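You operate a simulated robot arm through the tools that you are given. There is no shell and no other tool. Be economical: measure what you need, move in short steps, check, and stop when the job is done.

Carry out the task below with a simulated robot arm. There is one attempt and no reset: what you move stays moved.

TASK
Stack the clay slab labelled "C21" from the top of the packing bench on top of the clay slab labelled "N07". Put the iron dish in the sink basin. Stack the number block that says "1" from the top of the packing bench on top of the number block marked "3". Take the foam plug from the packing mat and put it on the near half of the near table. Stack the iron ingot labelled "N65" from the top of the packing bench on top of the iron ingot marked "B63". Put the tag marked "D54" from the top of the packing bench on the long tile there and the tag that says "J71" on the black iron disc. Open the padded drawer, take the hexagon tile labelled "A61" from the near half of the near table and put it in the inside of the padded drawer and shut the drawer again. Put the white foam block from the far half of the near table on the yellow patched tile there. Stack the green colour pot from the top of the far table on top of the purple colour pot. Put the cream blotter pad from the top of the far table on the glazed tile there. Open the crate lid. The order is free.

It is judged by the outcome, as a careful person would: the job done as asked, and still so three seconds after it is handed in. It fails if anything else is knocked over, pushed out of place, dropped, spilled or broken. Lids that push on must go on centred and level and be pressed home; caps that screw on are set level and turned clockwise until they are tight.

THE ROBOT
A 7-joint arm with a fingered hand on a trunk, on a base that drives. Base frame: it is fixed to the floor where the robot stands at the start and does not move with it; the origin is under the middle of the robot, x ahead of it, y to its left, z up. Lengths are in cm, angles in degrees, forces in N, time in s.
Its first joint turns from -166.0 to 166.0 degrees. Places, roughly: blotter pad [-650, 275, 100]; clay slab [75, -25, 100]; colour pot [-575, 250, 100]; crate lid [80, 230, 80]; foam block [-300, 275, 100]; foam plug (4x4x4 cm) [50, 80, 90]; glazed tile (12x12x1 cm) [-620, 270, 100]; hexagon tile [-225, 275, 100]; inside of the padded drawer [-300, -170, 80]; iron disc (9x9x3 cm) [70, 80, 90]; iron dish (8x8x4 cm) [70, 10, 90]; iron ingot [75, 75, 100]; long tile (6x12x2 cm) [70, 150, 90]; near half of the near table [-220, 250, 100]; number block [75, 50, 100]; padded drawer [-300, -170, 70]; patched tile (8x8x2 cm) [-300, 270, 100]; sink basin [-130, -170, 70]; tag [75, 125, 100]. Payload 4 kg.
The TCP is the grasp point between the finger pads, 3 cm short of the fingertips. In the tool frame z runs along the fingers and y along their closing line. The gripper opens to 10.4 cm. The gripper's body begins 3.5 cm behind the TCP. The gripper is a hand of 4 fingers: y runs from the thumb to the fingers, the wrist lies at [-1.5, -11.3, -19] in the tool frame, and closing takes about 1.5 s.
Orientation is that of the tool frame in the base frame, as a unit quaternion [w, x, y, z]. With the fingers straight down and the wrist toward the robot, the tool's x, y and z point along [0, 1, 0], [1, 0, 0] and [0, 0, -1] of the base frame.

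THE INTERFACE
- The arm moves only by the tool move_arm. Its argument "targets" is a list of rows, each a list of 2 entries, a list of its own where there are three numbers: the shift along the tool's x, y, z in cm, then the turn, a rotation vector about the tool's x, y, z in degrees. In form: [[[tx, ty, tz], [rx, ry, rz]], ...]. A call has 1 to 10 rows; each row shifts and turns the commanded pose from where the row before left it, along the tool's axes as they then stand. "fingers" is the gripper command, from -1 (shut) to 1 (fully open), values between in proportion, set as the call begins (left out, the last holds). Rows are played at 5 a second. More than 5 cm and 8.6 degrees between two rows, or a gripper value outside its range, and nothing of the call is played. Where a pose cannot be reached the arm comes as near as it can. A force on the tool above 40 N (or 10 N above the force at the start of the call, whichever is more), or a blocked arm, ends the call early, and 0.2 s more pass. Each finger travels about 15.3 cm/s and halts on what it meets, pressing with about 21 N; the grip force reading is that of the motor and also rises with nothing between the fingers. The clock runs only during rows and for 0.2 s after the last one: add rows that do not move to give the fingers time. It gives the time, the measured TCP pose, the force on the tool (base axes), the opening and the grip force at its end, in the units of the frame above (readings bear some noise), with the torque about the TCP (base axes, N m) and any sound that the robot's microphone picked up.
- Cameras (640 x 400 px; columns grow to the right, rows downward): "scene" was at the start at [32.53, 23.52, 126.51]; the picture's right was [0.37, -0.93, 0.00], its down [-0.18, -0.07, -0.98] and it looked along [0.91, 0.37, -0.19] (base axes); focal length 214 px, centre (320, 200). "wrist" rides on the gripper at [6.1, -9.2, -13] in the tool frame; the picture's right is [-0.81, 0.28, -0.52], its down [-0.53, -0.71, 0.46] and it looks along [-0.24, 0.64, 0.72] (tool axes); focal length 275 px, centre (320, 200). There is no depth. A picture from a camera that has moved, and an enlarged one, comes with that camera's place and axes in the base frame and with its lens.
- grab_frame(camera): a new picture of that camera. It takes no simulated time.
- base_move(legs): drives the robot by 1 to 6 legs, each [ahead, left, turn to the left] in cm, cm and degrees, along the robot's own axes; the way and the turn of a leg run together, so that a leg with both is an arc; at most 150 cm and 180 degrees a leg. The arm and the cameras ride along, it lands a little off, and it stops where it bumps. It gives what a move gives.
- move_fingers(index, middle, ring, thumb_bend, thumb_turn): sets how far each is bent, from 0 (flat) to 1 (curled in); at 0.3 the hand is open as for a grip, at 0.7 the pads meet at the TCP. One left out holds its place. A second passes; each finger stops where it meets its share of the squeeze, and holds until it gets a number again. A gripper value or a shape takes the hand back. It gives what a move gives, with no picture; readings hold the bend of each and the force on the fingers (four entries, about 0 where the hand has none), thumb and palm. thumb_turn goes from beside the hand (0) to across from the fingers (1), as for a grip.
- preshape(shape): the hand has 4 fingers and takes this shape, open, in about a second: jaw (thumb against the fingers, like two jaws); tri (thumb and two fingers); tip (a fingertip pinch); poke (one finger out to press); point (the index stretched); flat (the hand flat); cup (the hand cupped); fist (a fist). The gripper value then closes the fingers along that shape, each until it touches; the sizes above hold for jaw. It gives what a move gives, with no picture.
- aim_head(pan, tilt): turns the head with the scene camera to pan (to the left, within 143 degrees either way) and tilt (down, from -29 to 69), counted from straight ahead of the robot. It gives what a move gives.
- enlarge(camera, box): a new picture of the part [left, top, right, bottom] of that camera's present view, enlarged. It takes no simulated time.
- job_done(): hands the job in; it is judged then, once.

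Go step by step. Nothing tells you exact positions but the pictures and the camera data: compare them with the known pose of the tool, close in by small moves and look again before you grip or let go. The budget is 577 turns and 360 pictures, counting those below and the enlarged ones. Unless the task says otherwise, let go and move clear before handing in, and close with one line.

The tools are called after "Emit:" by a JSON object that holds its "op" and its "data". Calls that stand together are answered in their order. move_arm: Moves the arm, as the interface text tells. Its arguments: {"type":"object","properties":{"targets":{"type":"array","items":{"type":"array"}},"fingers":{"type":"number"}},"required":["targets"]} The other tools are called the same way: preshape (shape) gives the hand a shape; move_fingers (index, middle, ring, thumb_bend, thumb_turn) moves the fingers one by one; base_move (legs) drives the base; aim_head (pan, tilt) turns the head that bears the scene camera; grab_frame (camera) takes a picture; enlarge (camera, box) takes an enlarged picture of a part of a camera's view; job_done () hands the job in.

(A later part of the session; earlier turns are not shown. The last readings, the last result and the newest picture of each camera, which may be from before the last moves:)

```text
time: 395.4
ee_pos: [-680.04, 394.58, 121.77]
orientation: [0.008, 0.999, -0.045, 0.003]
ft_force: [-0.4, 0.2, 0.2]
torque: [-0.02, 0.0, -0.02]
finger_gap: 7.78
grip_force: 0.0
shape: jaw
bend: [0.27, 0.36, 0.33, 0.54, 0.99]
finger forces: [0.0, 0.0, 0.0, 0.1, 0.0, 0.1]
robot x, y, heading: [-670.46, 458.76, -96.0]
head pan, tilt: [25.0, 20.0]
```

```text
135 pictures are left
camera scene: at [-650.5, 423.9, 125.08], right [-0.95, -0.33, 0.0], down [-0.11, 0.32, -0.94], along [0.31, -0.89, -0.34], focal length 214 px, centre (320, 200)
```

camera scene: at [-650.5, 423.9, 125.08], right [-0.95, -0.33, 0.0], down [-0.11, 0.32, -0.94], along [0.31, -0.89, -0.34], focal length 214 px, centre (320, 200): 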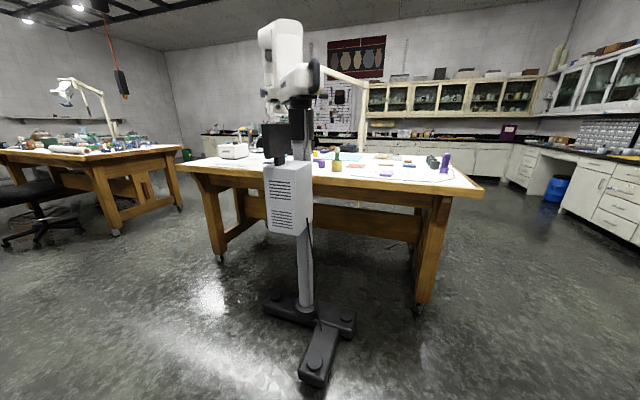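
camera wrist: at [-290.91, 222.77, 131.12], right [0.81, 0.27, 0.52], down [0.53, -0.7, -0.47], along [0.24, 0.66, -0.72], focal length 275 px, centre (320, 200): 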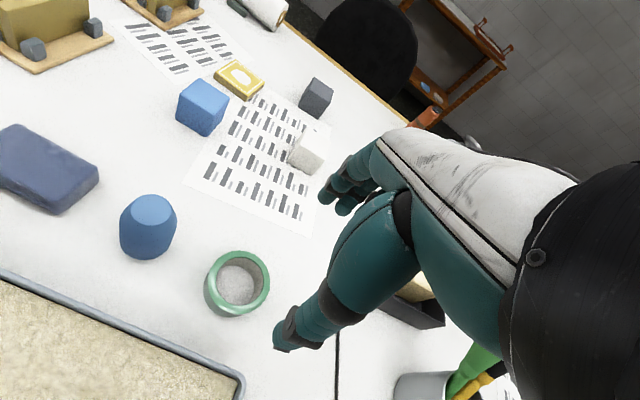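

Emit:
{"op": "base_move", "data": {"legs": [[0, 0, 6], [0, -3, 0], [105, 0, 0]]}}

Emit:
{"op": "aim_head", "data": {"pan": 20, "tilt": 30}}

Emit:
{"op": "grab_frame", "data": {"camera": "scene"}}

Emit:
{"op": "grab_frame", "data": {"camera": "wrist"}}

```text
time: 401.7
ee_pos: [-678.65, 290.04, 121.7]
orientation: [0.007, 1.0, -0.002, 0.003]
ft_force: [-0.7, -0.6, -0.3]
torque: [0.0, -0.03, 0.02]
finger_gap: 7.79
grip_force: 0.1
shape: jaw
bend: [0.27, 0.36, 0.33, 0.54, 0.99]
finger forces: [0.0, 0.0, 0.1, 0.1, 0.0, 0.1]
robot x, y, heading: [-674.65, 354.69, -91.0]
head pan, tilt: [25.0, 20.0]
```

```text
time: 402.4
ee_pos: [-678.49, 289.95, 121.61]
orientation: [0.008, 1.0, -0.002, 0.003]
ft_force: [0.4, -0.3, -0.1]
torque: [-0.05, 0.01, 0.01]
finger_gap: 7.78
grip_force: 0.1
shape: jaw
bend: [0.27, 0.36, 0.33, 0.54, 0.99]
finger forces: [0.0, 0.0, 0.1, 0.0, 0.1, 0.0]
robot x, y, heading: [-674.87, 354.6, -91.1]
head pan, tilt: [20.0, 30.0]
```

```text
134 pictures are left
camera scene: at [-652.54, 321.8, 123.48], right [-0.95, -0.32, 0.0], down [-0.16, 0.47, -0.87], along [0.28, -0.82, -0.5], focal length 214 px, centre (320, 200)
```

scene: 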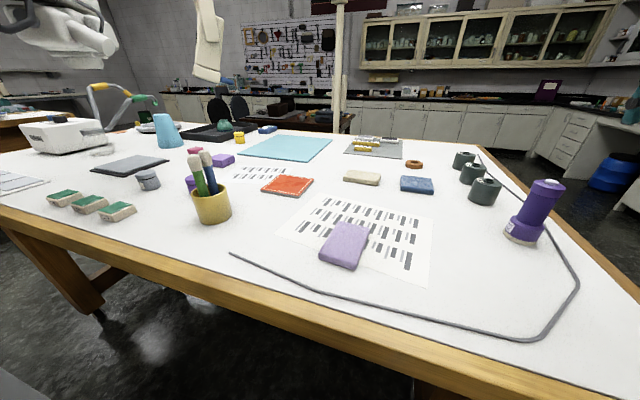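

```text
133 pictures are left
camera wrist: at [-672.47, 299.34, 134.65], right [-0.82, -0.26, 0.52], down [-0.53, 0.71, -0.47], along [-0.24, -0.65, -0.72], focal length 275 px, centre (320, 200)
```

wrist: 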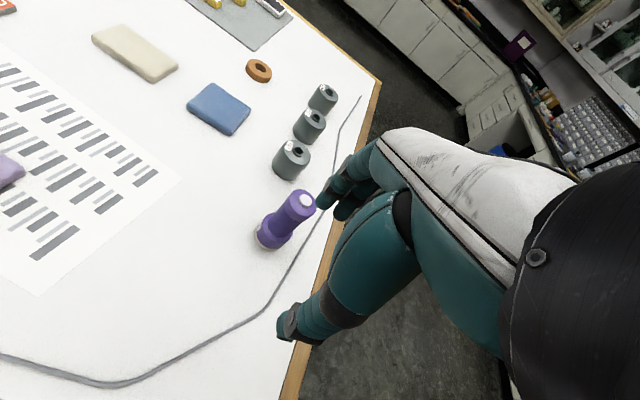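

I move 7 cm closer and bring the hand near the cream pad.

Emit:
{"op": "base_move", "data": {"legs": [[7, 0, 1]]}}

Emit:
{"op": "move_arm", "data": {"targets": [[[4, 1, 1], [0, 0, 0]], [[4, 1, 1], [0, 0, 0]], [[4, 1, 1], [0, 0, 0]], [[4, 1, 1], [0, 0, 0]], [[0, 0, 2], [0, 0, 0]], [[0, 0, 0], [0, 0, 0]]]}}

Emit:
{"op": "grab_frame", "data": {"camera": "wrist"}}

Emit:
{"op": "enlarge", "data": {"camera": "scene", "box": [230, 140, 470, 290]}}

```text
time: 403.5
ee_pos: [-677.44, 282.81, 121.7]
orientation: [0.007, 1.0, 0.007, 0.003]
ft_force: [-0.1, 0.1, 0.2]
torque: [0.0, -0.02, -0.02]
finger_gap: 7.76
grip_force: 0.1
shape: jaw
bend: [0.27, 0.36, 0.33, 0.54, 0.99]
finger forces: [0.0, 0.0, 0.1, 0.1, 0.0, 0.1]
robot x, y, heading: [-674.69, 347.38, -90.0]
head pan, tilt: [20.0, 30.0]
```

```text
time: 404.9
ee_pos: [-661.28, 278.82, 115.92]
orientation: [0.007, 1.0, 0.006, 0.003]
ft_force: [-0.2, 0.0, 0.1]
torque: [-0.02, -0.03, -0.01]
finger_gap: 7.8
grip_force: 0.0
shape: jaw
bend: [0.27, 0.36, 0.33, 0.54, 0.99]
finger forces: [0.0, 0.0, 0.0, 0.1, 0.1, 0.1]
robot x, y, heading: [-674.82, 347.3, -90.0]
head pan, tilt: [20.0, 30.0]
```

```text
132 pictures are left
camera wrist: at [-655.46, 288.33, 128.91], right [-0.81, -0.28, 0.52], down [-0.54, 0.7, -0.47], along [-0.23, -0.66, -0.72], focal length 275 px, centre (320, 200)
```

wrist: 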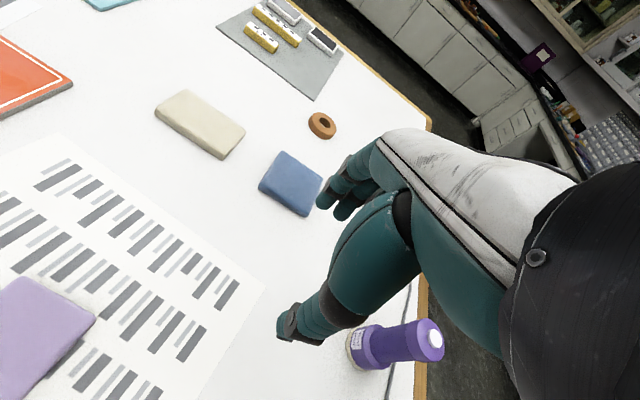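

```text
2.67 times, centred on (350, 215) of scene
camera zoom: at [-652.01, 315.04, 123.47], right [-0.94, -0.34, 0.0], down [-0.17, 0.47, -0.87], along [0.3, -0.81, -0.5], focal length 572 px, centre (240, 160)
```

zoom: 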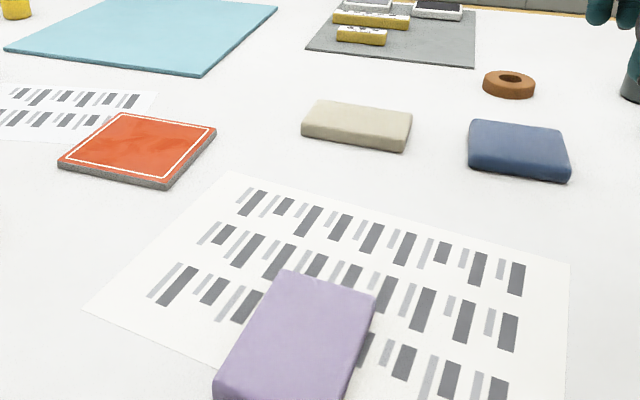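

The cream pad is at about (-645,258.8), about 9.6x7 cm; the red glazed tile is centred at (-625,270.5). I go over the pad with the hand fully open.

Emit:
{"op": "move_arm", "data": {"targets": [[[3.3, 3.6, 0], [0, 0, 0]], [[3.3, 3.6, 0], [0, 0, 0]], [[3.3, 3.6, 1], [0, 0, 0]], [[3.2, 3.6, 1], [0, 0, 0]], [[3.2, 3.6, 1], [0, 0, 0]], [[0, 2, 4], [0, 0, 0]], [[0, 0, 3], [0, 0, 0]], [[0, 0, 0], [0, 0, 0]]], "fingers": 1}}

Emit:
{"op": "enlarge", "data": {"camera": "wrist", "box": [120, 100, 400, 380]}}

Emit:
{"op": "enlarge", "data": {"camera": "scene", "box": [310, 130, 410, 210]}}

```text
time: 406.7
ee_pos: [-644.63, 259.01, 106.22]
orientation: [0.008, 1.0, 0.007, 0.003]
ft_force: [0.2, -0.2, -0.6]
torque: [-0.03, 0.03, 0.02]
finger_gap: 10.38
grip_force: 0.1
shape: jaw
bend: [0.3, 0.3, 0.3, 0.3, 0.98]
finger forces: [0.1, 0.1, 0.1, 0.1, 0.0, 0.0]
robot x, y, heading: [-675.48, 347.74, -89.9]
head pan, tilt: [20.0, 30.0]
```

```text
1.43 times, centred on (260, 240) of wrist
camera zoom: at [-638.69, 268.46, 119.15], right [-0.81, -0.28, 0.52], down [-0.54, 0.7, -0.47], along [-0.23, -0.66, -0.72], focal length 393 px, centre (406, 143)
```

zoom: 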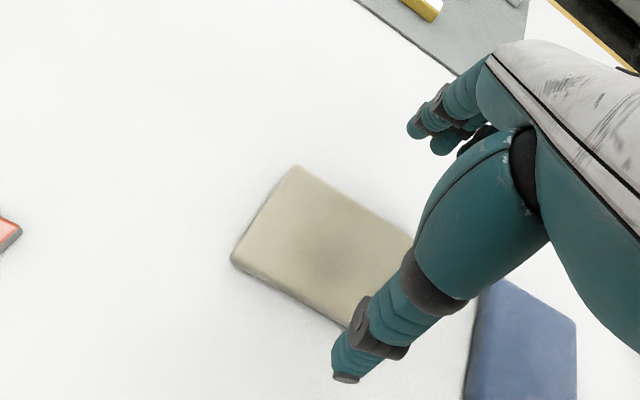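

```text
5.00 times, centred on (360, 170) of scene
camera zoom: at [-652.0, 315.03, 123.47], right [-0.94, -0.34, 0.0], down [-0.17, 0.47, -0.87], along [0.3, -0.81, -0.5], focal length 1072 px, centre (120, 350)
```

zoom: 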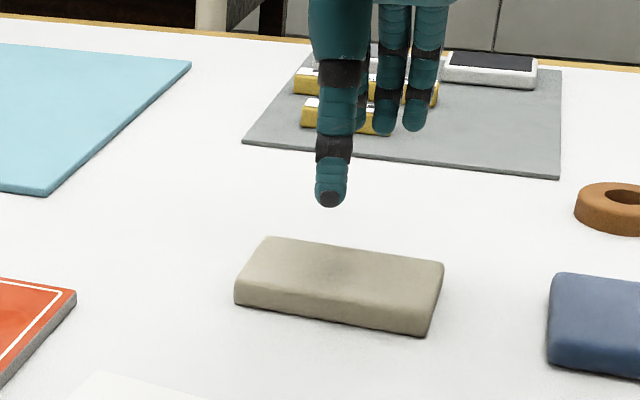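

Emit:
{"op": "move_arm", "data": {"targets": [[[0.3, 0.5, 3], [0, 0, 0]], [[0, 0, 3], [0, 0, 0]], [[0, 0, 1.4], [0, 0, 0]], [[0, 0, 0], [0, 0, 0]]]}}

Emit:
{"op": "enlarge", "data": {"camera": "wrist", "box": [120, 100, 400, 380]}}

Emit:
{"op": "enlarge", "data": {"camera": "scene", "box": [310, 130, 410, 210]}}

```text
time: 407.7
ee_pos: [-644.48, 258.27, 98.8]
orientation: [0.008, 1.0, 0.006, 0.004]
ft_force: [0.1, -0.4, 0.5]
torque: [0.01, 0.02, 0.01]
finger_gap: 10.37
grip_force: 0.1
shape: jaw
bend: [0.3, 0.3, 0.3, 0.3, 0.98]
finger forces: [0.0, 0.1, 0.1, 0.0, 0.1, 0.1]
robot x, y, heading: [-675.24, 347.69, -90.0]
head pan, tilt: [20.0, 30.0]
```

```text
1.43 times, centred on (260, 240) of wrist
camera zoom: at [-638.51, 267.77, 111.68], right [-0.81, -0.28, 0.52], down [-0.54, 0.7, -0.47], along [-0.23, -0.66, -0.72], focal length 393 px, centre (406, 143)
```

zoom: 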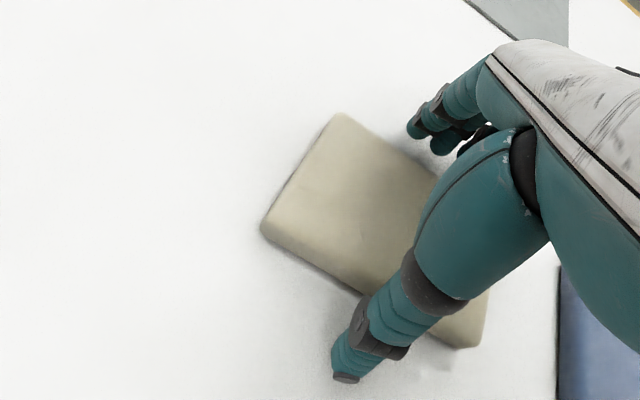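

```text
5.00 times, centred on (360, 170) of scene
camera zoom: at [-652.01, 315.03, 123.47], right [-0.94, -0.34, 0.0], down [-0.17, 0.47, -0.87], along [0.3, -0.81, -0.5], focal length 1072 px, centre (120, 350)
```

zoom: 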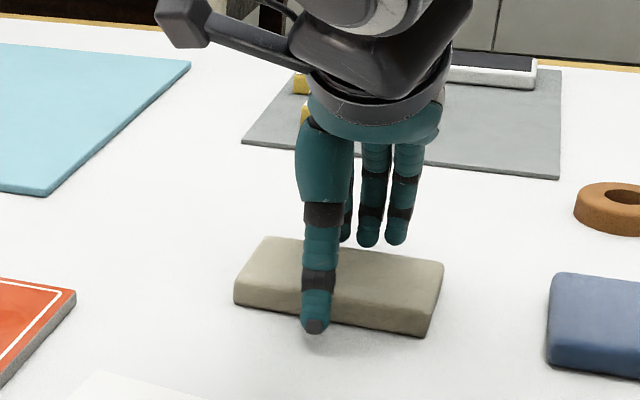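

Emit:
{"op": "move_arm", "data": {"targets": [[[-0.3, 0, 0.4], [0, 0, 0]], [[0, 0, 0], [0, 0, 0]]]}}

Emit:
{"op": "move_arm", "data": {"targets": [[[0, 0, 0], [0, 0, 0]], [[0, 0, 0], [0, 0, 0]], [[0, 0, 0], [0, 0, 0]], [[0, 0, 0], [0, 0, 0]], [[0, 0, 0], [0, 0, 0]], [[0, 0, 0], [0, 0, 0]]], "fingers": -1}}

Emit:
{"op": "move_arm", "data": {"targets": [[[0, 0, -1], [0, 0, 0]], [[0, 0, -3], [0, 0, 0]], [[0, 0, -3], [0, 0, 0]], [[0, 0, 0], [0, 0, 0]]]}}

Emit:
{"op": "enlarge", "data": {"camera": "wrist", "box": [80, 100, 400, 380]}}

Emit:
{"op": "enlarge", "data": {"camera": "scene", "box": [250, 110, 410, 210]}}

```text
time: 408.3
ee_pos: [-644.79, 258.4, 98.38]
orientation: [0.009, 1.0, 0.006, 0.003]
ft_force: [-0.2, 0.3, -0.2]
torque: [-0.01, 0.02, -0.01]
finger_gap: 10.4
grip_force: 0.1
shape: jaw
bend: [0.3, 0.3, 0.3, 0.3, 0.98]
finger forces: [0.0, 0.0, 0.0, 0.1, 0.0, 0.1]
robot x, y, heading: [-675.12, 347.56, -89.8]
head pan, tilt: [20.0, 30.0]
```

```text
time: 409.7
ee_pos: [-644.8, 258.3, 98.38]
orientation: [0.008, 1.0, 0.006, 0.003]
ft_force: [-0.3, 0.7, -0.2]
torque: [0.0, -0.02, 0.01]
finger_gap: 6.44
grip_force: 21.5
shape: jaw
bend: [0.28, 0.4, 0.37, 0.64, 1.0]
finger forces: [10.7, 5.8, 2.6, 0.0, 19.1, 0.0]
robot x, y, heading: [-675.28, 347.63, -89.8]
head pan, tilt: [20.0, 30.0]
```

```text
time: 410.7
ee_pos: [-644.7, 258.53, 105.45]
orientation: [0.008, 1.0, 0.006, 0.003]
ft_force: [0.0, -0.6, -1.4]
torque: [0.0, 0.0, 0.01]
finger_gap: 6.44
grip_force: 21.1
shape: jaw
bend: [0.28, 0.4, 0.37, 0.64, 1.0]
finger forces: [10.7, 5.8, 2.6, 0.0, 19.1, 0.1]
robot x, y, heading: [-675.21, 347.48, -90.2]
head pan, tilt: [20.0, 30.0]
```

```text
1.43 times, centred on (240, 240) of wrist
camera zoom: at [-638.71, 267.86, 118.4], right [-0.81, -0.28, 0.52], down [-0.54, 0.7, -0.47], along [-0.23, -0.66, -0.72], focal length 393 px, centre (434, 143)
```

zoom: 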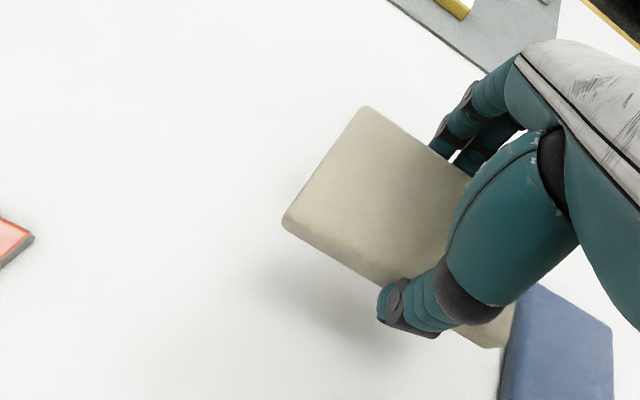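

```text
4.00 times, centred on (330, 160) of scene
camera zoom: at [-652.0, 315.02, 123.47], right [-0.94, -0.34, 0.0], down [-0.17, 0.47, -0.87], along [0.3, -0.81, -0.5], focal length 858 px, centre (280, 360)
```

zoom: 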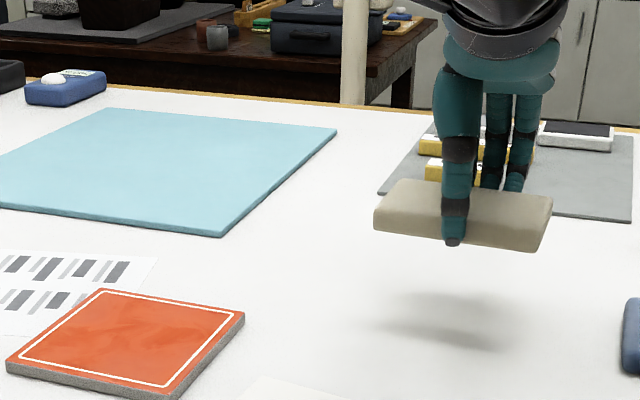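

Emit:
{"op": "move_arm", "data": {"targets": [[[3.9, -2.5, 0], [0, 0, 0]], [[3.9, -2.5, 0], [0, 0, 0]], [[3.9, -2.4, 0], [0, 0, 0]], [[3.8, -2.4, 0], [0, 0, 0]], [[3.7, -2.4, 0], [0, 0, 0]], [[0, 0, 2], [0, 0, 0]], [[0, 0, 0], [0, 0, 0]]]}}

Emit:
{"op": "enlarge", "data": {"camera": "wrist", "box": [80, 100, 400, 380]}}

Emit:
{"op": "enlarge", "data": {"camera": "scene", "box": [230, 120, 390, 220]}}

```text
time: 412.3
ee_pos: [-626.18, 270.6, 103.52]
orientation: [0.007, 1.0, 0.001, 0.003]
ft_force: [-0.9, 0.4, -0.3]
torque: [-0.01, 0.01, -0.01]
finger_gap: 6.4
grip_force: 21.2
shape: jaw
bend: [0.28, 0.4, 0.37, 0.64, 0.99]
finger forces: [10.8, 5.8, 2.6, 0.0, 19.2, 0.0]
robot x, y, heading: [-674.89, 347.38, -90.1]
head pan, tilt: [20.0, 30.0]
```

```text
1.43 times, centred on (240, 240) of wrist
camera zoom: at [-620.04, 279.94, 116.38], right [-0.81, -0.27, 0.52], down [-0.53, 0.7, -0.47], along [-0.24, -0.66, -0.72], focal length 393 px, centre (434, 143)
```

zoom: 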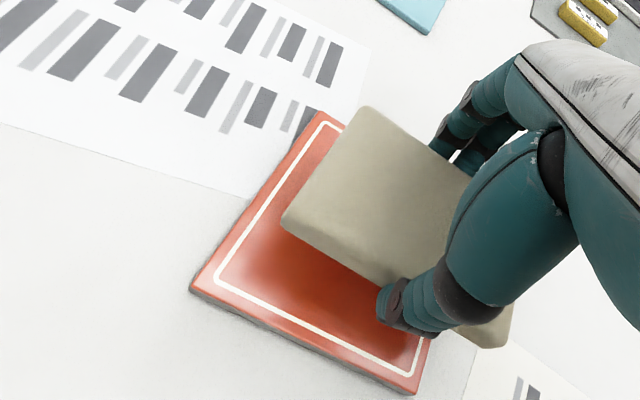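

```text
4.00 times, centred on (310, 170) of scene
camera zoom: at [-651.73, 315.29, 122.96], right [-0.93, -0.38, 0.0], down [-0.21, 0.51, -0.84], along [0.32, -0.77, -0.55], focal length 858 px, centre (360, 320)
```

zoom: 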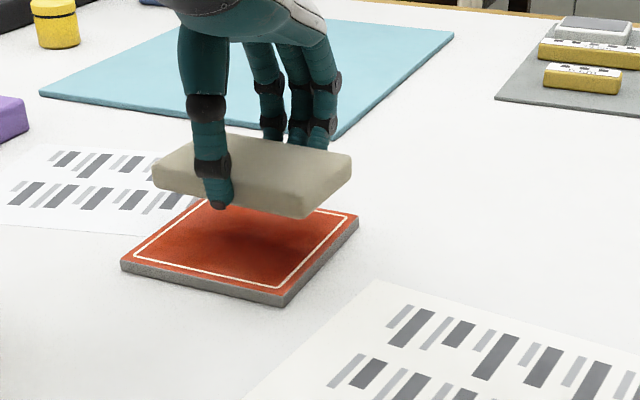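

Emit:
{"op": "move_arm", "data": {"targets": [[[0.6, 0.6, 1.2], [0, 0, 0]], [[0, 0, 1.4], [0, 0, 0]], [[0, 0, 1], [0, 0, 0]], [[0, 0, 0], [0, 0, 0]]]}}

Emit:
{"op": "move_arm", "data": {"targets": [[[0, 0, 0.3], [0, 0, 0]], [[0, 0, 0.2], [0, 0, 0]], [[0, 0, 0], [0, 0, 0]]]}}

Emit:
{"op": "enlarge", "data": {"camera": "scene", "box": [230, 120, 390, 220]}}

```text
time: 413.3
ee_pos: [-625.01, 270.11, 100.06]
orientation: [0.008, 1.0, 0.006, 0.005]
ft_force: [-0.1, -0.2, -1.6]
torque: [0.01, 0.02, 0.0]
finger_gap: 6.43
grip_force: 21.0
shape: jaw
bend: [0.28, 0.4, 0.37, 0.64, 0.99]
finger forces: [10.8, 5.7, 2.8, 0.0, 19.2, 0.0]
robot x, y, heading: [-674.96, 347.03, -89.9]
head pan, tilt: [20.0, 30.0]
```

```text
time: 414.1
ee_pos: [-625.08, 270.0, 99.43]
orientation: [0.008, 1.0, 0.005, 0.005]
ft_force: [-0.4, 1.5, -0.6]
torque: [0.0, 0.01, 0.01]
finger_gap: 6.42
grip_force: 21.1
shape: jaw
bend: [0.28, 0.4, 0.37, 0.64, 0.99]
finger forces: [10.8, 5.8, 2.7, 0.1, 19.2, 0.0]
robot x, y, heading: [-674.96, 347.17, -90.2]
head pan, tilt: [20.0, 30.0]
```

```text
4.00 times, centred on (310, 170) of scene
camera zoom: at [-651.07, 316.25, 121.54], right [-0.88, -0.48, 0.0], down [-0.33, 0.59, -0.74], along [0.36, -0.64, -0.68], focal length 858 px, centre (360, 320)
```

zoom: 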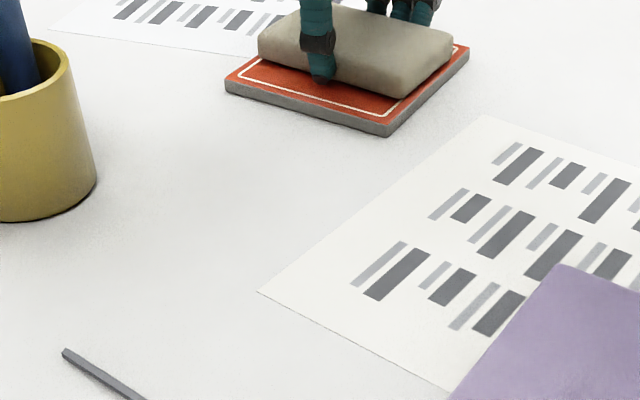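

Emit:
{"op": "move_arm", "data": {"targets": [[[0, 0, 0.2], [0, 0, 0]], [[0, 0, 0.2], [0, 0, 0]], [[0, 0, 0], [0, 0, 0]]]}}

Emit:
{"op": "enlarge", "data": {"camera": "scene", "box": [280, 110, 360, 160]}}

```text
time: 414.9
ee_pos: [-625.19, 269.79, 99.25]
orientation: [0.008, 1.0, 0.004, 0.006]
ft_force: [2.9, 2.2, 11.1]
torque: [0.15, -0.02, 0.05]
finger_gap: 6.38
grip_force: 20.8
shape: jaw
bend: [0.28, 0.4, 0.38, 0.64, 0.99]
finger forces: [10.7, 5.9, 2.7, 0.1, 21.7, 0.0]
robot x, y, heading: [-675.08, 347.16, -89.7]
head pan, tilt: [20.0, 30.0]
```

```text
8.00 times, centred on (320, 135) of scene
camera zoom: at [-651.04, 316.36, 121.49], right [-0.87, -0.49, 0.0], down [-0.34, 0.6, -0.73], along [0.36, -0.64, -0.68], focal length 1716 px, centre (320, 720)
```

zoom: 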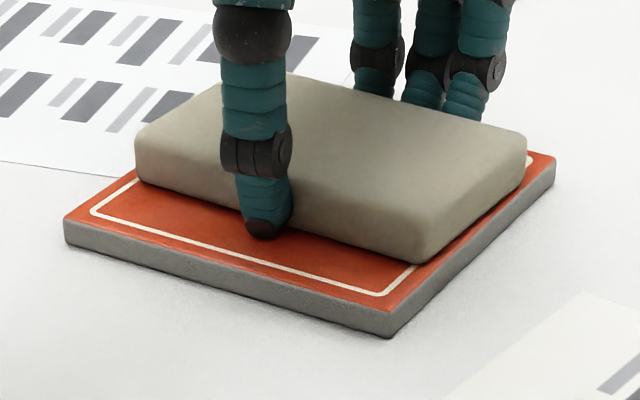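

Pad rests on the tile. Release and rise.

Emit:
{"op": "move_arm", "data": {"targets": [[[0, 0, 0], [0, 0, 0]], [[0, 0, 0], [0, 0, 0]], [[0, 0, 0], [0, 0, 0]], [[0, 0, 0], [0, 0, 0]]], "fingers": 0.9}}

Emit:
{"op": "move_arm", "data": {"targets": [[[0, 0, -2], [0, 0, 0]], [[0, 0, -3], [0, 0, 0]], [[-2, 0, -4], [0, 0, 0]], [[-4, 0, -2], [0, 0, 0]], [[-4, 0, 0], [0, 0, 0]], [[0, 0, 0], [0, 0, 0]]]}}

Emit:
{"op": "aim_head", "data": {"pan": 30, "tilt": 30}}

Emit:
{"op": "grab_frame", "data": {"camera": "scene"}}

```text
time: 415.9
ee_pos: [-625.22, 269.83, 98.99]
orientation: [0.007, 1.0, 0.004, 0.003]
ft_force: [-0.8, -0.3, 0.7]
torque: [0.01, 0.0, 0.0]
finger_gap: 9.79
grip_force: 0.0
shape: jaw
bend: [0.32, 0.31, 0.3, 0.31, 0.98]
finger forces: [0.0, 0.0, 0.0, 0.0, 0.4, 0.0]
robot x, y, heading: [-674.99, 347.57, -89.9]
head pan, tilt: [20.0, 30.0]
```

```text
time: 417.3
ee_pos: [-634.96, 270.34, 109.99]
orientation: [0.008, 1.0, 0.007, 0.004]
ft_force: [0.3, 0.0, -0.2]
torque: [0.06, 0.01, 0.0]
finger_gap: 9.85
grip_force: 0.0
shape: jaw
bend: [0.32, 0.31, 0.3, 0.31, 0.98]
finger forces: [0.1, 0.0, 0.0, 0.0, 0.1, 0.0]
robot x, y, heading: [-674.61, 347.66, -90.0]
head pan, tilt: [20.0, 30.0]
```

```text
time: 418.0
ee_pos: [-634.81, 270.2, 110.0]
orientation: [0.008, 1.0, 0.006, 0.003]
ft_force: [0.5, -0.5, 0.2]
torque: [0.0, -0.01, 0.02]
finger_gap: 9.86
grip_force: 0.0
shape: jaw
bend: [0.32, 0.31, 0.3, 0.31, 0.98]
finger forces: [0.0, 0.0, 0.1, 0.1, 0.0, 0.0]
robot x, y, heading: [-674.89, 347.75, -90.0]
head pan, tilt: [30.0, 30.0]
```

```text
120 pictures are left
camera scene: at [-650.58, 315.69, 123.47], right [-0.87, -0.5, 0.0], down [-0.25, 0.43, -0.87], along [0.43, -0.75, -0.5], focal length 214 px, centre (320, 200)
```

scene: 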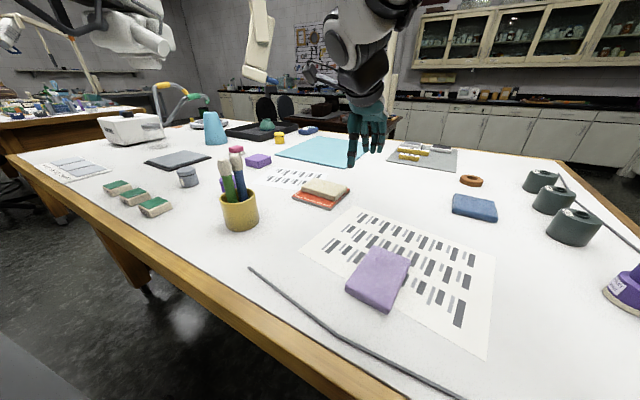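

The pad task is done. For the green pot I return to the other side of this table (approaching between the hanging device and the gooseneck lamp). I retract and drive around.

Emit:
{"op": "move_arm", "data": {"targets": [[[-4.5, -1, -2], [0, 0, 0]], [[-4.5, -1, -2], [0, 0, 0]], [[-4.5, -1, -2], [0, 0, 0]], [[-4.5, -2, -2], [0, 0, 0]], [[-4.5, -2, -2], [0, 0, 0]], [[-4.5, -2, 0], [0, 0, 0]], [[-4.5, -2, 0], [0, 0, 0]], [[0, 0, 0], [0, 0, 0]]]}}

Emit:
{"op": "base_move", "data": {"legs": [[-105, 0, 0], [0, 130, 0], [0, 125, 0], [150, 0, 0], [150, 0, 0]]}}

```text
refused: row 1 steps farther than a row can; nothing moved
```

```text
time: 449.3
ee_pos: [-381.15, 76.12, 109.85]
orientation: [0.008, 1.0, -0.005, 0.003]
ft_force: [0.7, -0.4, -1.4]
torque: [-0.02, -0.03, 0.01]
finger_gap: 9.89
grip_force: 0.1
shape: jaw
bend: [0.32, 0.31, 0.3, 0.31, 0.98]
finger forces: [0.1, 0.1, 0.0, 0.0, 0.1, 0.0]
robot x, y, heading: [-419.23, 154.27, -91.2]
head pan, tilt: [30.0, 30.0]
```

Emit:
{"op": "move_arm", "data": {"targets": [[[-4.3, -1.5, -1.5], [0, 0, 0]], [[-4.3, -1.5, -1.5], [0, 0, 0]], [[-4.3, -1.5, -1.5], [0, 0, 0]], [[-4.3, -1.5, -1.5], [0, 0, 0]], [[-4.3, -1.5, -1.5], [0, 0, 0]], [[-4.3, -1.5, -1.5], [0, 0, 0]], [[-4.3, -1.5, -1.5], [0, 0, 0]], [[-4.3, -1.5, -1.5], [0, 0, 0]], [[0, 0, 0], [0, 0, 0]]], "fingers": 0.3}}

Emit:
{"op": "base_move", "data": {"legs": [[11, 0, 0], [0, 0, -178.5], [0, 112, 0]]}}

Emit:
{"op": "aim_head", "data": {"pan": 0, "tilt": 20}}

Emit:
{"op": "grab_frame", "data": {"camera": "scene"}}

```text
time: 451.3
ee_pos: [-415.41, 89.09, 121.06]
orientation: [0.008, 1.0, -0.005, 0.004]
ft_force: [0.6, 0.1, 0.2]
torque: [-0.05, 0.04, -0.01]
finger_gap: 6.79
grip_force: 0.0
shape: jaw
bend: [0.28, 0.39, 0.35, 0.62, 1.0]
finger forces: [0.0, 0.0, 0.1, 0.1, 0.1, 0.1]
robot x, y, heading: [-419.27, 154.69, -91.4]
head pan, tilt: [30.0, 30.0]
```

```text
time: 465.3
ee_pos: [-532.49, 217.34, 121.07]
orientation: [-0.004, 0.034, 0.999, 0.008]
ft_force: [-0.6, 0.1, 0.4]
torque: [-0.02, 0.01, 0.02]
finger_gap: 6.78
grip_force: 0.0
shape: jaw
bend: [0.28, 0.39, 0.35, 0.62, 1.0]
finger forces: [0.0, 0.0, 0.1, 0.0, 0.0, 0.1]
robot x, y, heading: [-531.94, 151.89, 85.1]
head pan, tilt: [30.0, 30.0]
```

```text
time: 466.2
ee_pos: [-532.61, 217.42, 121.0]
orientation: [-0.003, 0.033, 0.999, 0.008]
ft_force: [-0.9, -0.5, -0.4]
torque: [0.02, 0.03, -0.03]
finger_gap: 6.78
grip_force: 0.0
shape: jaw
bend: [0.28, 0.39, 0.35, 0.62, 1.0]
finger forces: [0.1, 0.0, 0.1, 0.1, 0.0, 0.1]
robot x, y, heading: [-532.03, 151.52, 85.4]
head pan, tilt: [0.0, 20.0]
```

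```text
119 pictures are left
camera scene: at [-549.5, 186.72, 125.08], right [1.0, -0.08, 0.0], down [-0.03, -0.34, -0.94], along [0.07, 0.94, -0.34], focal length 214 px, centre (320, 200)
```

scene: 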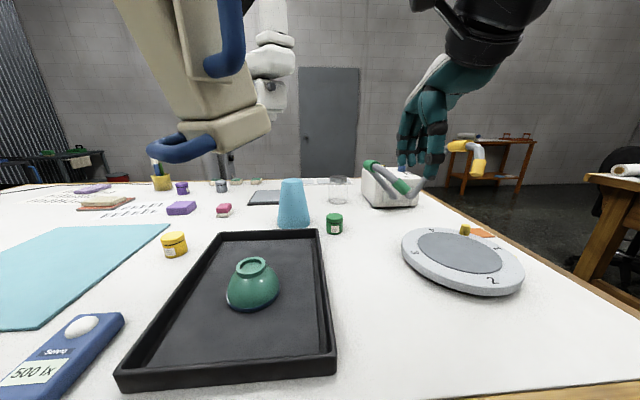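

The green pot is at about (-541,243), clear of the device. I go over it.

Emit:
{"op": "move_arm", "data": {"targets": [[[1.6, 4.1, 2], [0, 0, 0]], [[1.6, 4.1, 2], [0, 0, 0]], [[1.6, 4.1, 2], [0, 0, 0]], [[1.7, 4.1, 2], [0, 0, 0]], [[1.7, 4.2, 2], [0, 0, 0]], [[1.7, 4.2, 2], [0, 0, 0]], [[0, 0, 0], [0, 0, 0]]]}}

Emit:
{"op": "grab_frame", "data": {"camera": "wrist"}}

Emit:
{"op": "enlarge", "data": {"camera": "scene", "box": [260, 130, 420, 250]}}

```text
time: 467.9
ee_pos: [-540.76, 242.86, 109.7]
orientation: [-0.003, 0.033, 0.999, 0.008]
ft_force: [0.7, 0.4, -0.2]
torque: [0.03, -0.01, 0.01]
finger_gap: 6.8
grip_force: 0.1
shape: jaw
bend: [0.28, 0.39, 0.35, 0.62, 1.0]
finger forces: [0.0, 0.0, 0.0, 0.0, 0.0, 0.0]
robot x, y, heading: [-531.85, 151.69, 85.3]
head pan, tilt: [0.0, 20.0]
```

```text
118 pictures are left
camera wrist: at [-547.36, 233.85, 122.67], right [0.83, 0.21, 0.52], down [0.48, -0.74, -0.47], along [0.28, 0.64, -0.72], focal length 275 px, centre (320, 200)
```

wrist: 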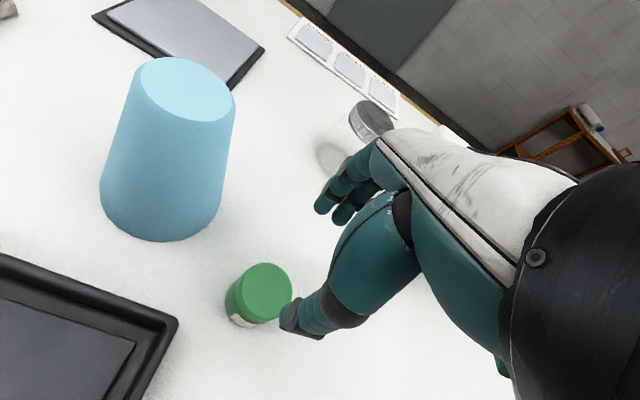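

```text
3.33 times, centred on (340, 190) of scene
camera zoom: at [-549.5, 186.72, 125.08], right [1.0, -0.08, 0.0], down [-0.03, -0.34, -0.94], along [0.07, 0.94, -0.34], focal length 715 px, centre (253, 233)
```

zoom: 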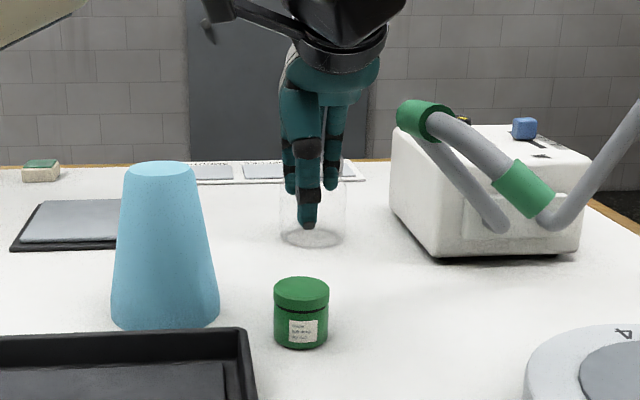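

Emit:
{"op": "move_arm", "data": {"targets": [[[0.4, 0, 3], [0, 0, 0]], [[0, 0, 4], [0, 0, 0]], [[0, 0, 3], [0, 0, 0]], [[0, 0, 0.3], [0, 0, 0]], [[0, 0, 0], [0, 0, 0]]], "fingers": 0.5}}

Emit:
{"op": "enlarge", "data": {"camera": "wrist", "box": [160, 130, 400, 380]}}

Emit:
{"op": "enlarge", "data": {"camera": "scene", "box": [260, 130, 420, 250]}}

```text
time: 469.1
ee_pos: [-541.19, 242.85, 99.2]
orientation: [-0.003, 0.033, 0.999, 0.008]
ft_force: [0.0, -0.4, 0.0]
torque: [0.0, -0.01, 0.03]
finger_gap: 7.78
grip_force: 0.0
shape: jaw
bend: [0.27, 0.36, 0.33, 0.54, 0.99]
finger forces: [0.1, 0.0, 0.1, 0.1, 0.1, 0.0]
robot x, y, heading: [-532.11, 152.42, 85.2]
head pan, tilt: [0.0, 20.0]
```

```text
1.60 times, centred on (280, 255) of wrist
camera zoom: at [-547.86, 233.93, 112.16], right [0.83, 0.21, 0.52], down [0.48, -0.74, -0.47], along [0.28, 0.64, -0.72], focal length 440 px, centre (384, 112)
```

zoom: 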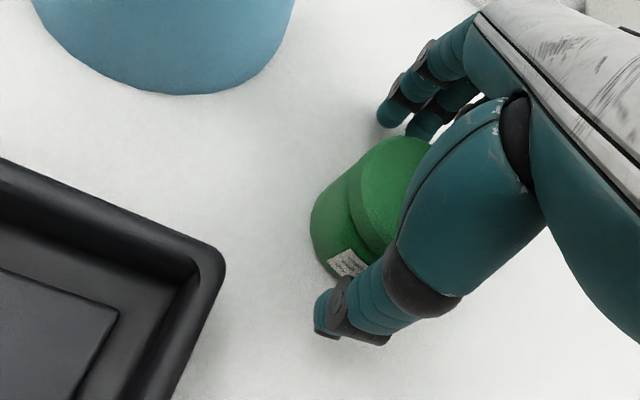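

```text
3.33 times, centred on (340, 190) of scene
camera zoom: at [-549.5, 186.73, 125.08], right [1.0, -0.08, 0.0], down [-0.03, -0.34, -0.94], along [0.07, 0.94, -0.34], focal length 715 px, centre (253, 233)
```

zoom: 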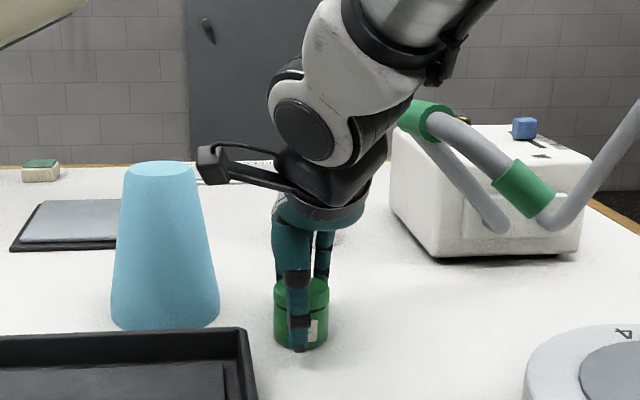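

Good position. I close on the pot and lift it clear, then retract.

Emit:
{"op": "move_arm", "data": {"targets": [[[0, 0, 0], [0, 0, 0]], [[0, 0, 0], [0, 0, 0]], [[0, 0, 0], [0, 0, 0]], [[0, 0, 0], [0, 0, 0]], [[0, 0, 0], [0, 0, 0]], [[0, 0, 0], [0, 0, 0]]], "fingers": -1}}

Emit:
{"op": "move_arm", "data": {"targets": [[[0, 0, -1], [0, 0, 0]], [[0, 0, -3], [0, 0, 0]], [[0, 0, -4], [0, 0, 0]], [[0, 0, -3], [0, 0, 0]], [[-1, -4, -1], [0, 0, 0]], [[-1, -4, -1], [0, 0, 0]], [[-1, -4, -1], [0, 0, 0]], [[-1, -4, -1], [0, 0, 0]], [[-1, -4, -1], [0, 0, 0]], [[0, 0, 0], [0, 0, 0]]]}}

Emit:
{"op": "enlarge", "data": {"camera": "wrist", "box": [160, 130, 400, 380]}}

```text
time: 470.4
ee_pos: [-541.22, 242.92, 99.2]
orientation: [-0.003, 0.033, 0.999, 0.008]
ft_force: [0.3, -0.9, -1.0]
torque: [0.04, -0.01, -0.02]
finger_gap: 4.08
grip_force: 21.3
shape: jaw
bend: [0.74, 0.53, 0.6, 0.69, 1.0]
finger forces: [10.8, 6.5, 0.1, 0.1, 18.3, 0.0]
robot x, y, heading: [-531.94, 151.48, 85.3]
head pan, tilt: [0.0, 20.0]
```

```text
time: 472.6
ee_pos: [-537.55, 222.52, 114.46]
orientation: [-0.003, 0.033, 0.999, 0.008]
ft_force: [0.3, -0.2, -0.8]
torque: [0.03, 0.06, 0.01]
finger_gap: 4.1
grip_force: 20.8
shape: jaw
bend: [0.74, 0.53, 0.6, 0.69, 1.0]
finger forces: [11.1, 6.5, 0.4, 0.1, 18.4, 0.1]
robot x, y, heading: [-531.97, 152.11, 85.1]
head pan, tilt: [0.0, 20.0]
```

```text
1.60 times, centred on (280, 255) of wrist
camera zoom: at [-544.26, 213.65, 127.49], right [0.83, 0.21, 0.52], down [0.48, -0.74, -0.47], along [0.28, 0.64, -0.72], focal length 440 px, centre (384, 112)
```

zoom: 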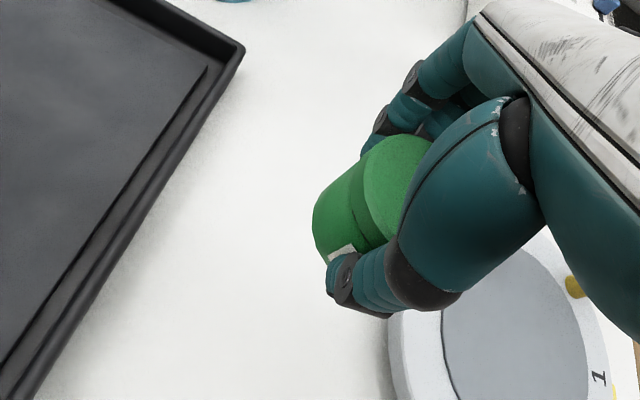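

The green pot is held. I tuck the hand and drive back around to the stance at (-675,347).

Emit:
{"op": "move_arm", "data": {"targets": [[[0, -2, -3.5], [0, 0, 0]], [[0, -2, -3.5], [0, 0, 0]], [[0, -2, 0], [0, 0, 0]], [[0, 0, 0], [0, 0, 0]]]}}

Emit:
{"op": "base_move", "data": {"legs": [[0, -112, 4.8], [118, 0, 0], [118, 0, 0], [0, 0, 180]]}}

```text
time: 473.6
ee_pos: [-538.18, 216.42, 121.81]
orientation: [-0.004, 0.033, 0.999, 0.008]
ft_force: [-0.1, 0.6, -1.9]
torque: [-0.03, 0.02, 0.0]
finger_gap: 4.06
grip_force: 21.1
shape: jaw
bend: [0.74, 0.53, 0.6, 0.69, 1.0]
finger forces: [11.0, 6.5, 0.4, 0.0, 18.2, 0.0]
robot x, y, heading: [-532.05, 152.05, 85.4]
head pan, tilt: [0.0, 20.0]
```

```text
time: 498.1
ee_pos: [-405.37, 322.8, 121.76]
orientation: [0.008, 1.0, -0.015, 0.003]
ft_force: [-0.1, -1.1, -0.4]
torque: [0.0, 0.02, 0.02]
finger_gap: 4.01
grip_force: 21.5
shape: jaw
bend: [0.74, 0.54, 0.6, 0.7, 1.0]
finger forces: [10.8, 6.2, 0.2, 0.0, 17.7, 0.1]
robot x, y, heading: [-413.56, 387.24, -92.3]
head pan, tilt: [0.0, 20.0]
```

Emit:
{"op": "base_move", "data": {"legs": [[-70, 0, 2.3], [0, -130, 0], [0, -130, 0]]}}

```text
time: 514.2
ee_pos: [-660.6, 386.56, 121.69]
orientation: [0.008, 1.0, 0.013, 0.003]
ft_force: [0.8, 0.0, -0.8]
torque: [0.02, -0.04, -0.02]
finger_gap: 4.0
grip_force: 21.0
shape: jaw
bend: [0.74, 0.54, 0.6, 0.7, 1.0]
finger forces: [10.8, 6.2, 0.2, 0.0, 17.7, 0.1]
robot x, y, heading: [-672.45, 450.46, -89.3]
head pan, tilt: [0.0, 20.0]
```

Emit:
{"op": "base_move", "data": {"legs": [[0, -3, -0.7], [103, 0, 0]]}}

Emit:
{"op": "aim_head", "data": {"pan": 45, "tilt": 25}}

Emit:
{"op": "grab_frame", "data": {"camera": "scene"}}

```text
time: 520.0
ee_pos: [-660.71, 284.11, 121.81]
orientation: [0.008, 1.0, 0.023, 0.004]
ft_force: [0.5, -0.6, -0.8]
torque: [0.02, 0.0, -0.03]
finger_gap: 4.03
grip_force: 20.8
shape: jaw
bend: [0.74, 0.54, 0.6, 0.7, 1.0]
finger forces: [10.8, 6.3, 0.3, 0.0, 17.7, 0.0]
robot x, y, heading: [-673.77, 347.5, -88.5]
head pan, tilt: [0.0, 20.0]
```

```text
time: 521.1
ee_pos: [-660.79, 283.95, 121.73]
orientation: [0.008, 1.0, 0.023, 0.004]
ft_force: [-0.2, 0.4, -0.4]
torque: [-0.01, -0.03, 0.01]
finger_gap: 4.0
grip_force: 21.5
shape: jaw
bend: [0.74, 0.54, 0.6, 0.7, 1.0]
finger forces: [10.8, 6.2, 0.2, 0.1, 17.7, 0.0]
robot x, y, heading: [-673.97, 347.5, -88.3]
head pan, tilt: [45.0, 25.0]
```

```text
113 pictures are left
camera scene: at [-646.54, 317.94, 124.27], right [-0.68, -0.73, 0.0], down [-0.31, 0.29, -0.91], along [0.66, -0.62, -0.42], focal length 214 px, centre (320, 200)
```

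scene: 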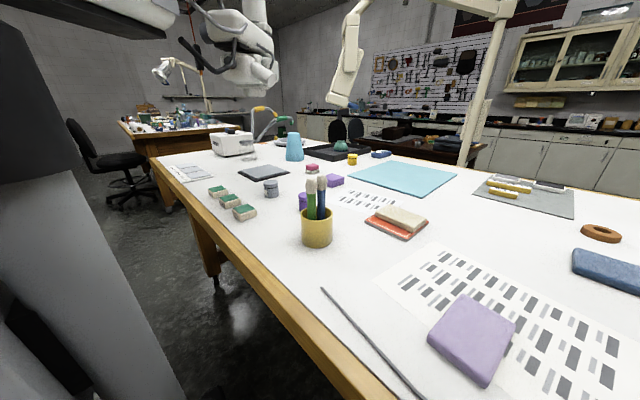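

The purple pot is at about (-603,284), just beyond the brush cup. I turn the tool about 42° so that the wrist comes from the robot side, then approach past the cup.

Emit:
{"op": "move_arm", "data": {"targets": [[[0, 0, 0], [0, 0, -8]], [[0, 0, 0], [0, 0, -8]], [[0, 0, 0], [0, 0, -8]], [[0, 0, 0], [0, 0, -8]], [[0, 0, 0], [0, 0, -8]], [[0, 0, 0], [0, 0, -2.4]], [[0, 0, 0], [0, 0, 0]]]}}

Emit:
{"op": "move_arm", "data": {"targets": [[[0.6, 4.3, 1.7], [0, 0, 0]], [[0.6, 4.3, 1.7], [0, 0, 0]], [[0.6, 4.3, 1.7], [0, 0, 0]], [[0.6, 4.3, 1.7], [0, 0, 0]], [[0.6, 4.3, 1.7], [0, 0, 0]], [[0.5, 4.3, 1.7], [0, 0, 0]], [[0, 0, 1], [0, 0, 0]], [[0, 0, 0], [0, 0, 0]]]}}

Emit:
{"op": "grab_frame", "data": {"camera": "wrist"}}

Emit:
{"op": "grab_frame", "data": {"camera": "scene"}}

```text
time: 522.7
ee_pos: [-660.82, 284.03, 121.62]
orientation: [0.008, 0.924, 0.383, 0.001]
ft_force: [-0.2, 0.7, -0.6]
torque: [0.01, -0.01, -0.02]
finger_gap: 4.0
grip_force: 21.0
shape: jaw
bend: [0.74, 0.54, 0.6, 0.7, 1.0]
finger forces: [10.7, 6.3, 0.3, 0.1, 17.8, 0.1]
robot x, y, heading: [-673.92, 347.36, -88.1]
head pan, tilt: [45.0, 25.0]
```

```text
time: 524.5
ee_pos: [-639.69, 268.46, 110.83]
orientation: [0.008, 0.924, 0.383, 0.001]
ft_force: [0.0, 0.4, -0.4]
torque: [-0.04, -0.03, 0.0]
finger_gap: 3.99
grip_force: 21.0
shape: jaw
bend: [0.74, 0.54, 0.6, 0.7, 1.0]
finger forces: [11.0, 6.5, 0.4, 0.0, 18.0, 0.0]
robot x, y, heading: [-673.95, 347.19, -88.3]
head pan, tilt: [45.0, 25.0]
```

```text
112 pictures are left
camera wrist: at [-641.97, 279.39, 123.71], right [-0.38, -0.76, 0.53], down [-0.88, 0.12, -0.46], along [0.29, -0.64, -0.71], focal length 275 px, centre (320, 200)
```

wrist: 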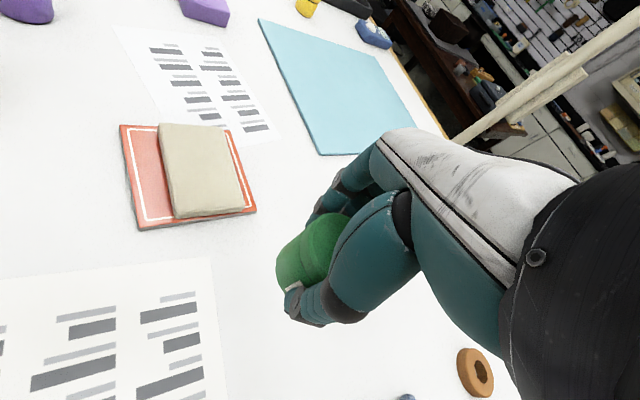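

```text
111 pictures are left
camera scene: at [-646.53, 317.95, 124.27], right [-0.68, -0.73, 0.0], down [-0.31, 0.29, -0.91], along [0.66, -0.62, -0.42], focal length 214 px, centre (320, 200)
```

scene: 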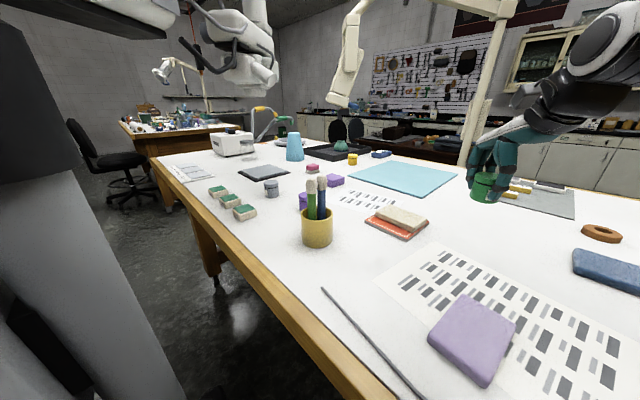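

Emit:
{"op": "move_arm", "data": {"targets": [[[3.6, 2.8, 0.2], [0, 0, 0]], [[3.6, 2.8, 0.2], [0, 0, 0]], [[3.6, 2.8, 0.2], [0, 0, 0]], [[3.6, 2.8, 0.2], [0, 0, 0]], [[3.6, 2.8, 0.2], [0, 0, 0]], [[0, 0, 0], [0, 0, 0]]]}}

Emit:
{"op": "grab_frame", "data": {"camera": "wrist"}}

Emit:
{"op": "grab_frame", "data": {"camera": "scene"}}

```text
time: 525.9
ee_pos: [-617.42, 270.89, 110.14]
orientation: [0.008, 0.924, 0.383, 0.0]
ft_force: [-0.2, 0.4, -0.4]
torque: [-0.01, 0.02, 0.03]
finger_gap: 3.98
grip_force: 20.8
shape: jaw
bend: [0.74, 0.54, 0.6, 0.7, 1.0]
finger forces: [10.9, 6.4, 0.4, 0.0, 17.8, 0.0]
robot x, y, heading: [-673.88, 347.32, -88.1]
head pan, tilt: [45.0, 25.0]
```

```text
110 pictures are left
camera wrist: at [-619.64, 281.77, 123.19], right [-0.38, -0.76, 0.53], down [-0.88, 0.12, -0.46], along [0.29, -0.64, -0.71], focal length 275 px, centre (320, 200)
```

wrist: 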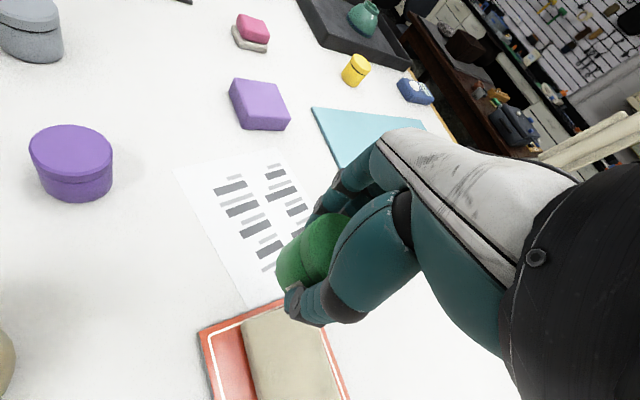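

```text
109 pictures are left
camera scene: at [-646.53, 317.95, 124.27], right [-0.68, -0.73, 0.0], down [-0.31, 0.29, -0.91], along [0.66, -0.62, -0.42], focal length 214 px, centre (320, 200)
```

scene: 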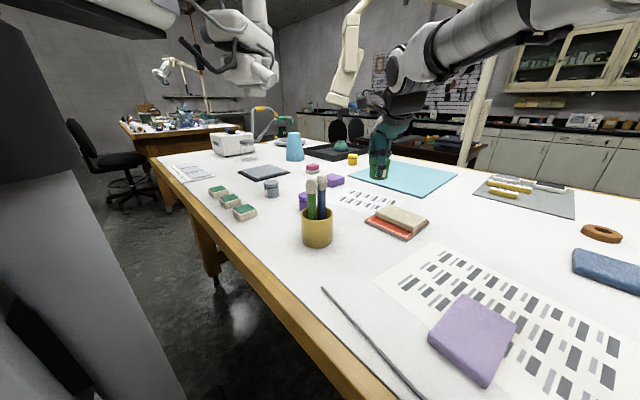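

Emit:
{"op": "move_arm", "data": {"targets": [[[3.6, 0.5, 0], [0, 0, 0]], [[3.6, 0.5, 0], [0, 0, 0]], [[3.6, 0.4, 0], [0, 0, 0]], [[3.6, 0.4, 0], [0, 0, 0]], [[3.6, 0.4, 0], [0, 0, 0]], [[0, 0, 0], [0, 0, 0]]]}}

Emit:
{"op": "enlarge", "data": {"camera": "wrist", "box": [120, 130, 400, 380]}}

Emit:
{"op": "enlarge", "data": {"camera": "scene", "box": [250, 110, 410, 240]}}

```text
time: 527.3
ee_pos: [-603.54, 282.45, 109.73]
orientation: [0.008, 0.924, 0.383, 0.001]
ft_force: [0.6, 0.6, -0.9]
torque: [0.01, -0.01, 0.0]
finger_gap: 3.99
grip_force: 20.7
shape: jaw
bend: [0.74, 0.54, 0.6, 0.7, 1.0]
finger forces: [11.0, 6.4, 0.5, 0.1, 17.7, 0.1]
out of reach, approached as far as the arm can: row 5
robot x, y, heading: [-674.13, 347.56, -88.2]
head pan, tilt: [45.0, 25.0]
```

```text
1.60 times, centred on (260, 255) of wrist
camera zoom: at [-605.85, 293.43, 122.61], right [-0.38, -0.76, 0.53], down [-0.88, 0.12, -0.46], along [0.29, -0.64, -0.71], focal length 440 px, centre (416, 112)
```

zoom: 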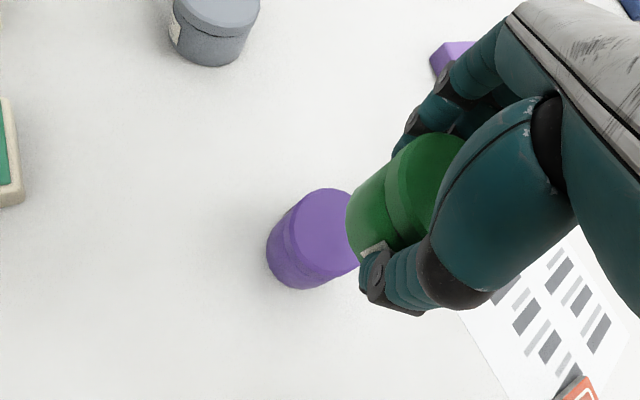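

```text
3.08 times, centred on (330, 175) of scene
camera zoom: at [-646.52, 317.95, 124.27], right [-0.68, -0.73, 0.0], down [-0.31, 0.29, -0.91], along [0.66, -0.62, -0.42], focal length 660 px, centre (289, 277)
```

zoom: 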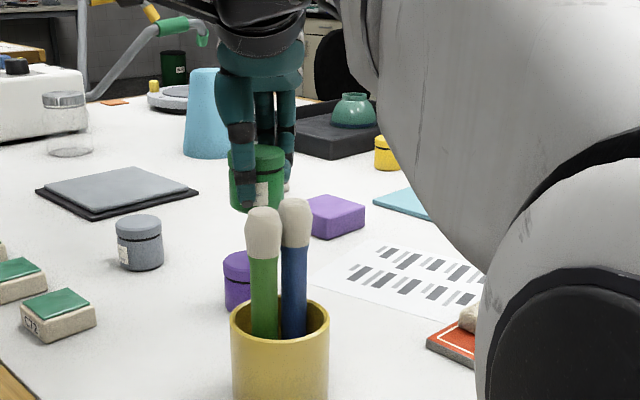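

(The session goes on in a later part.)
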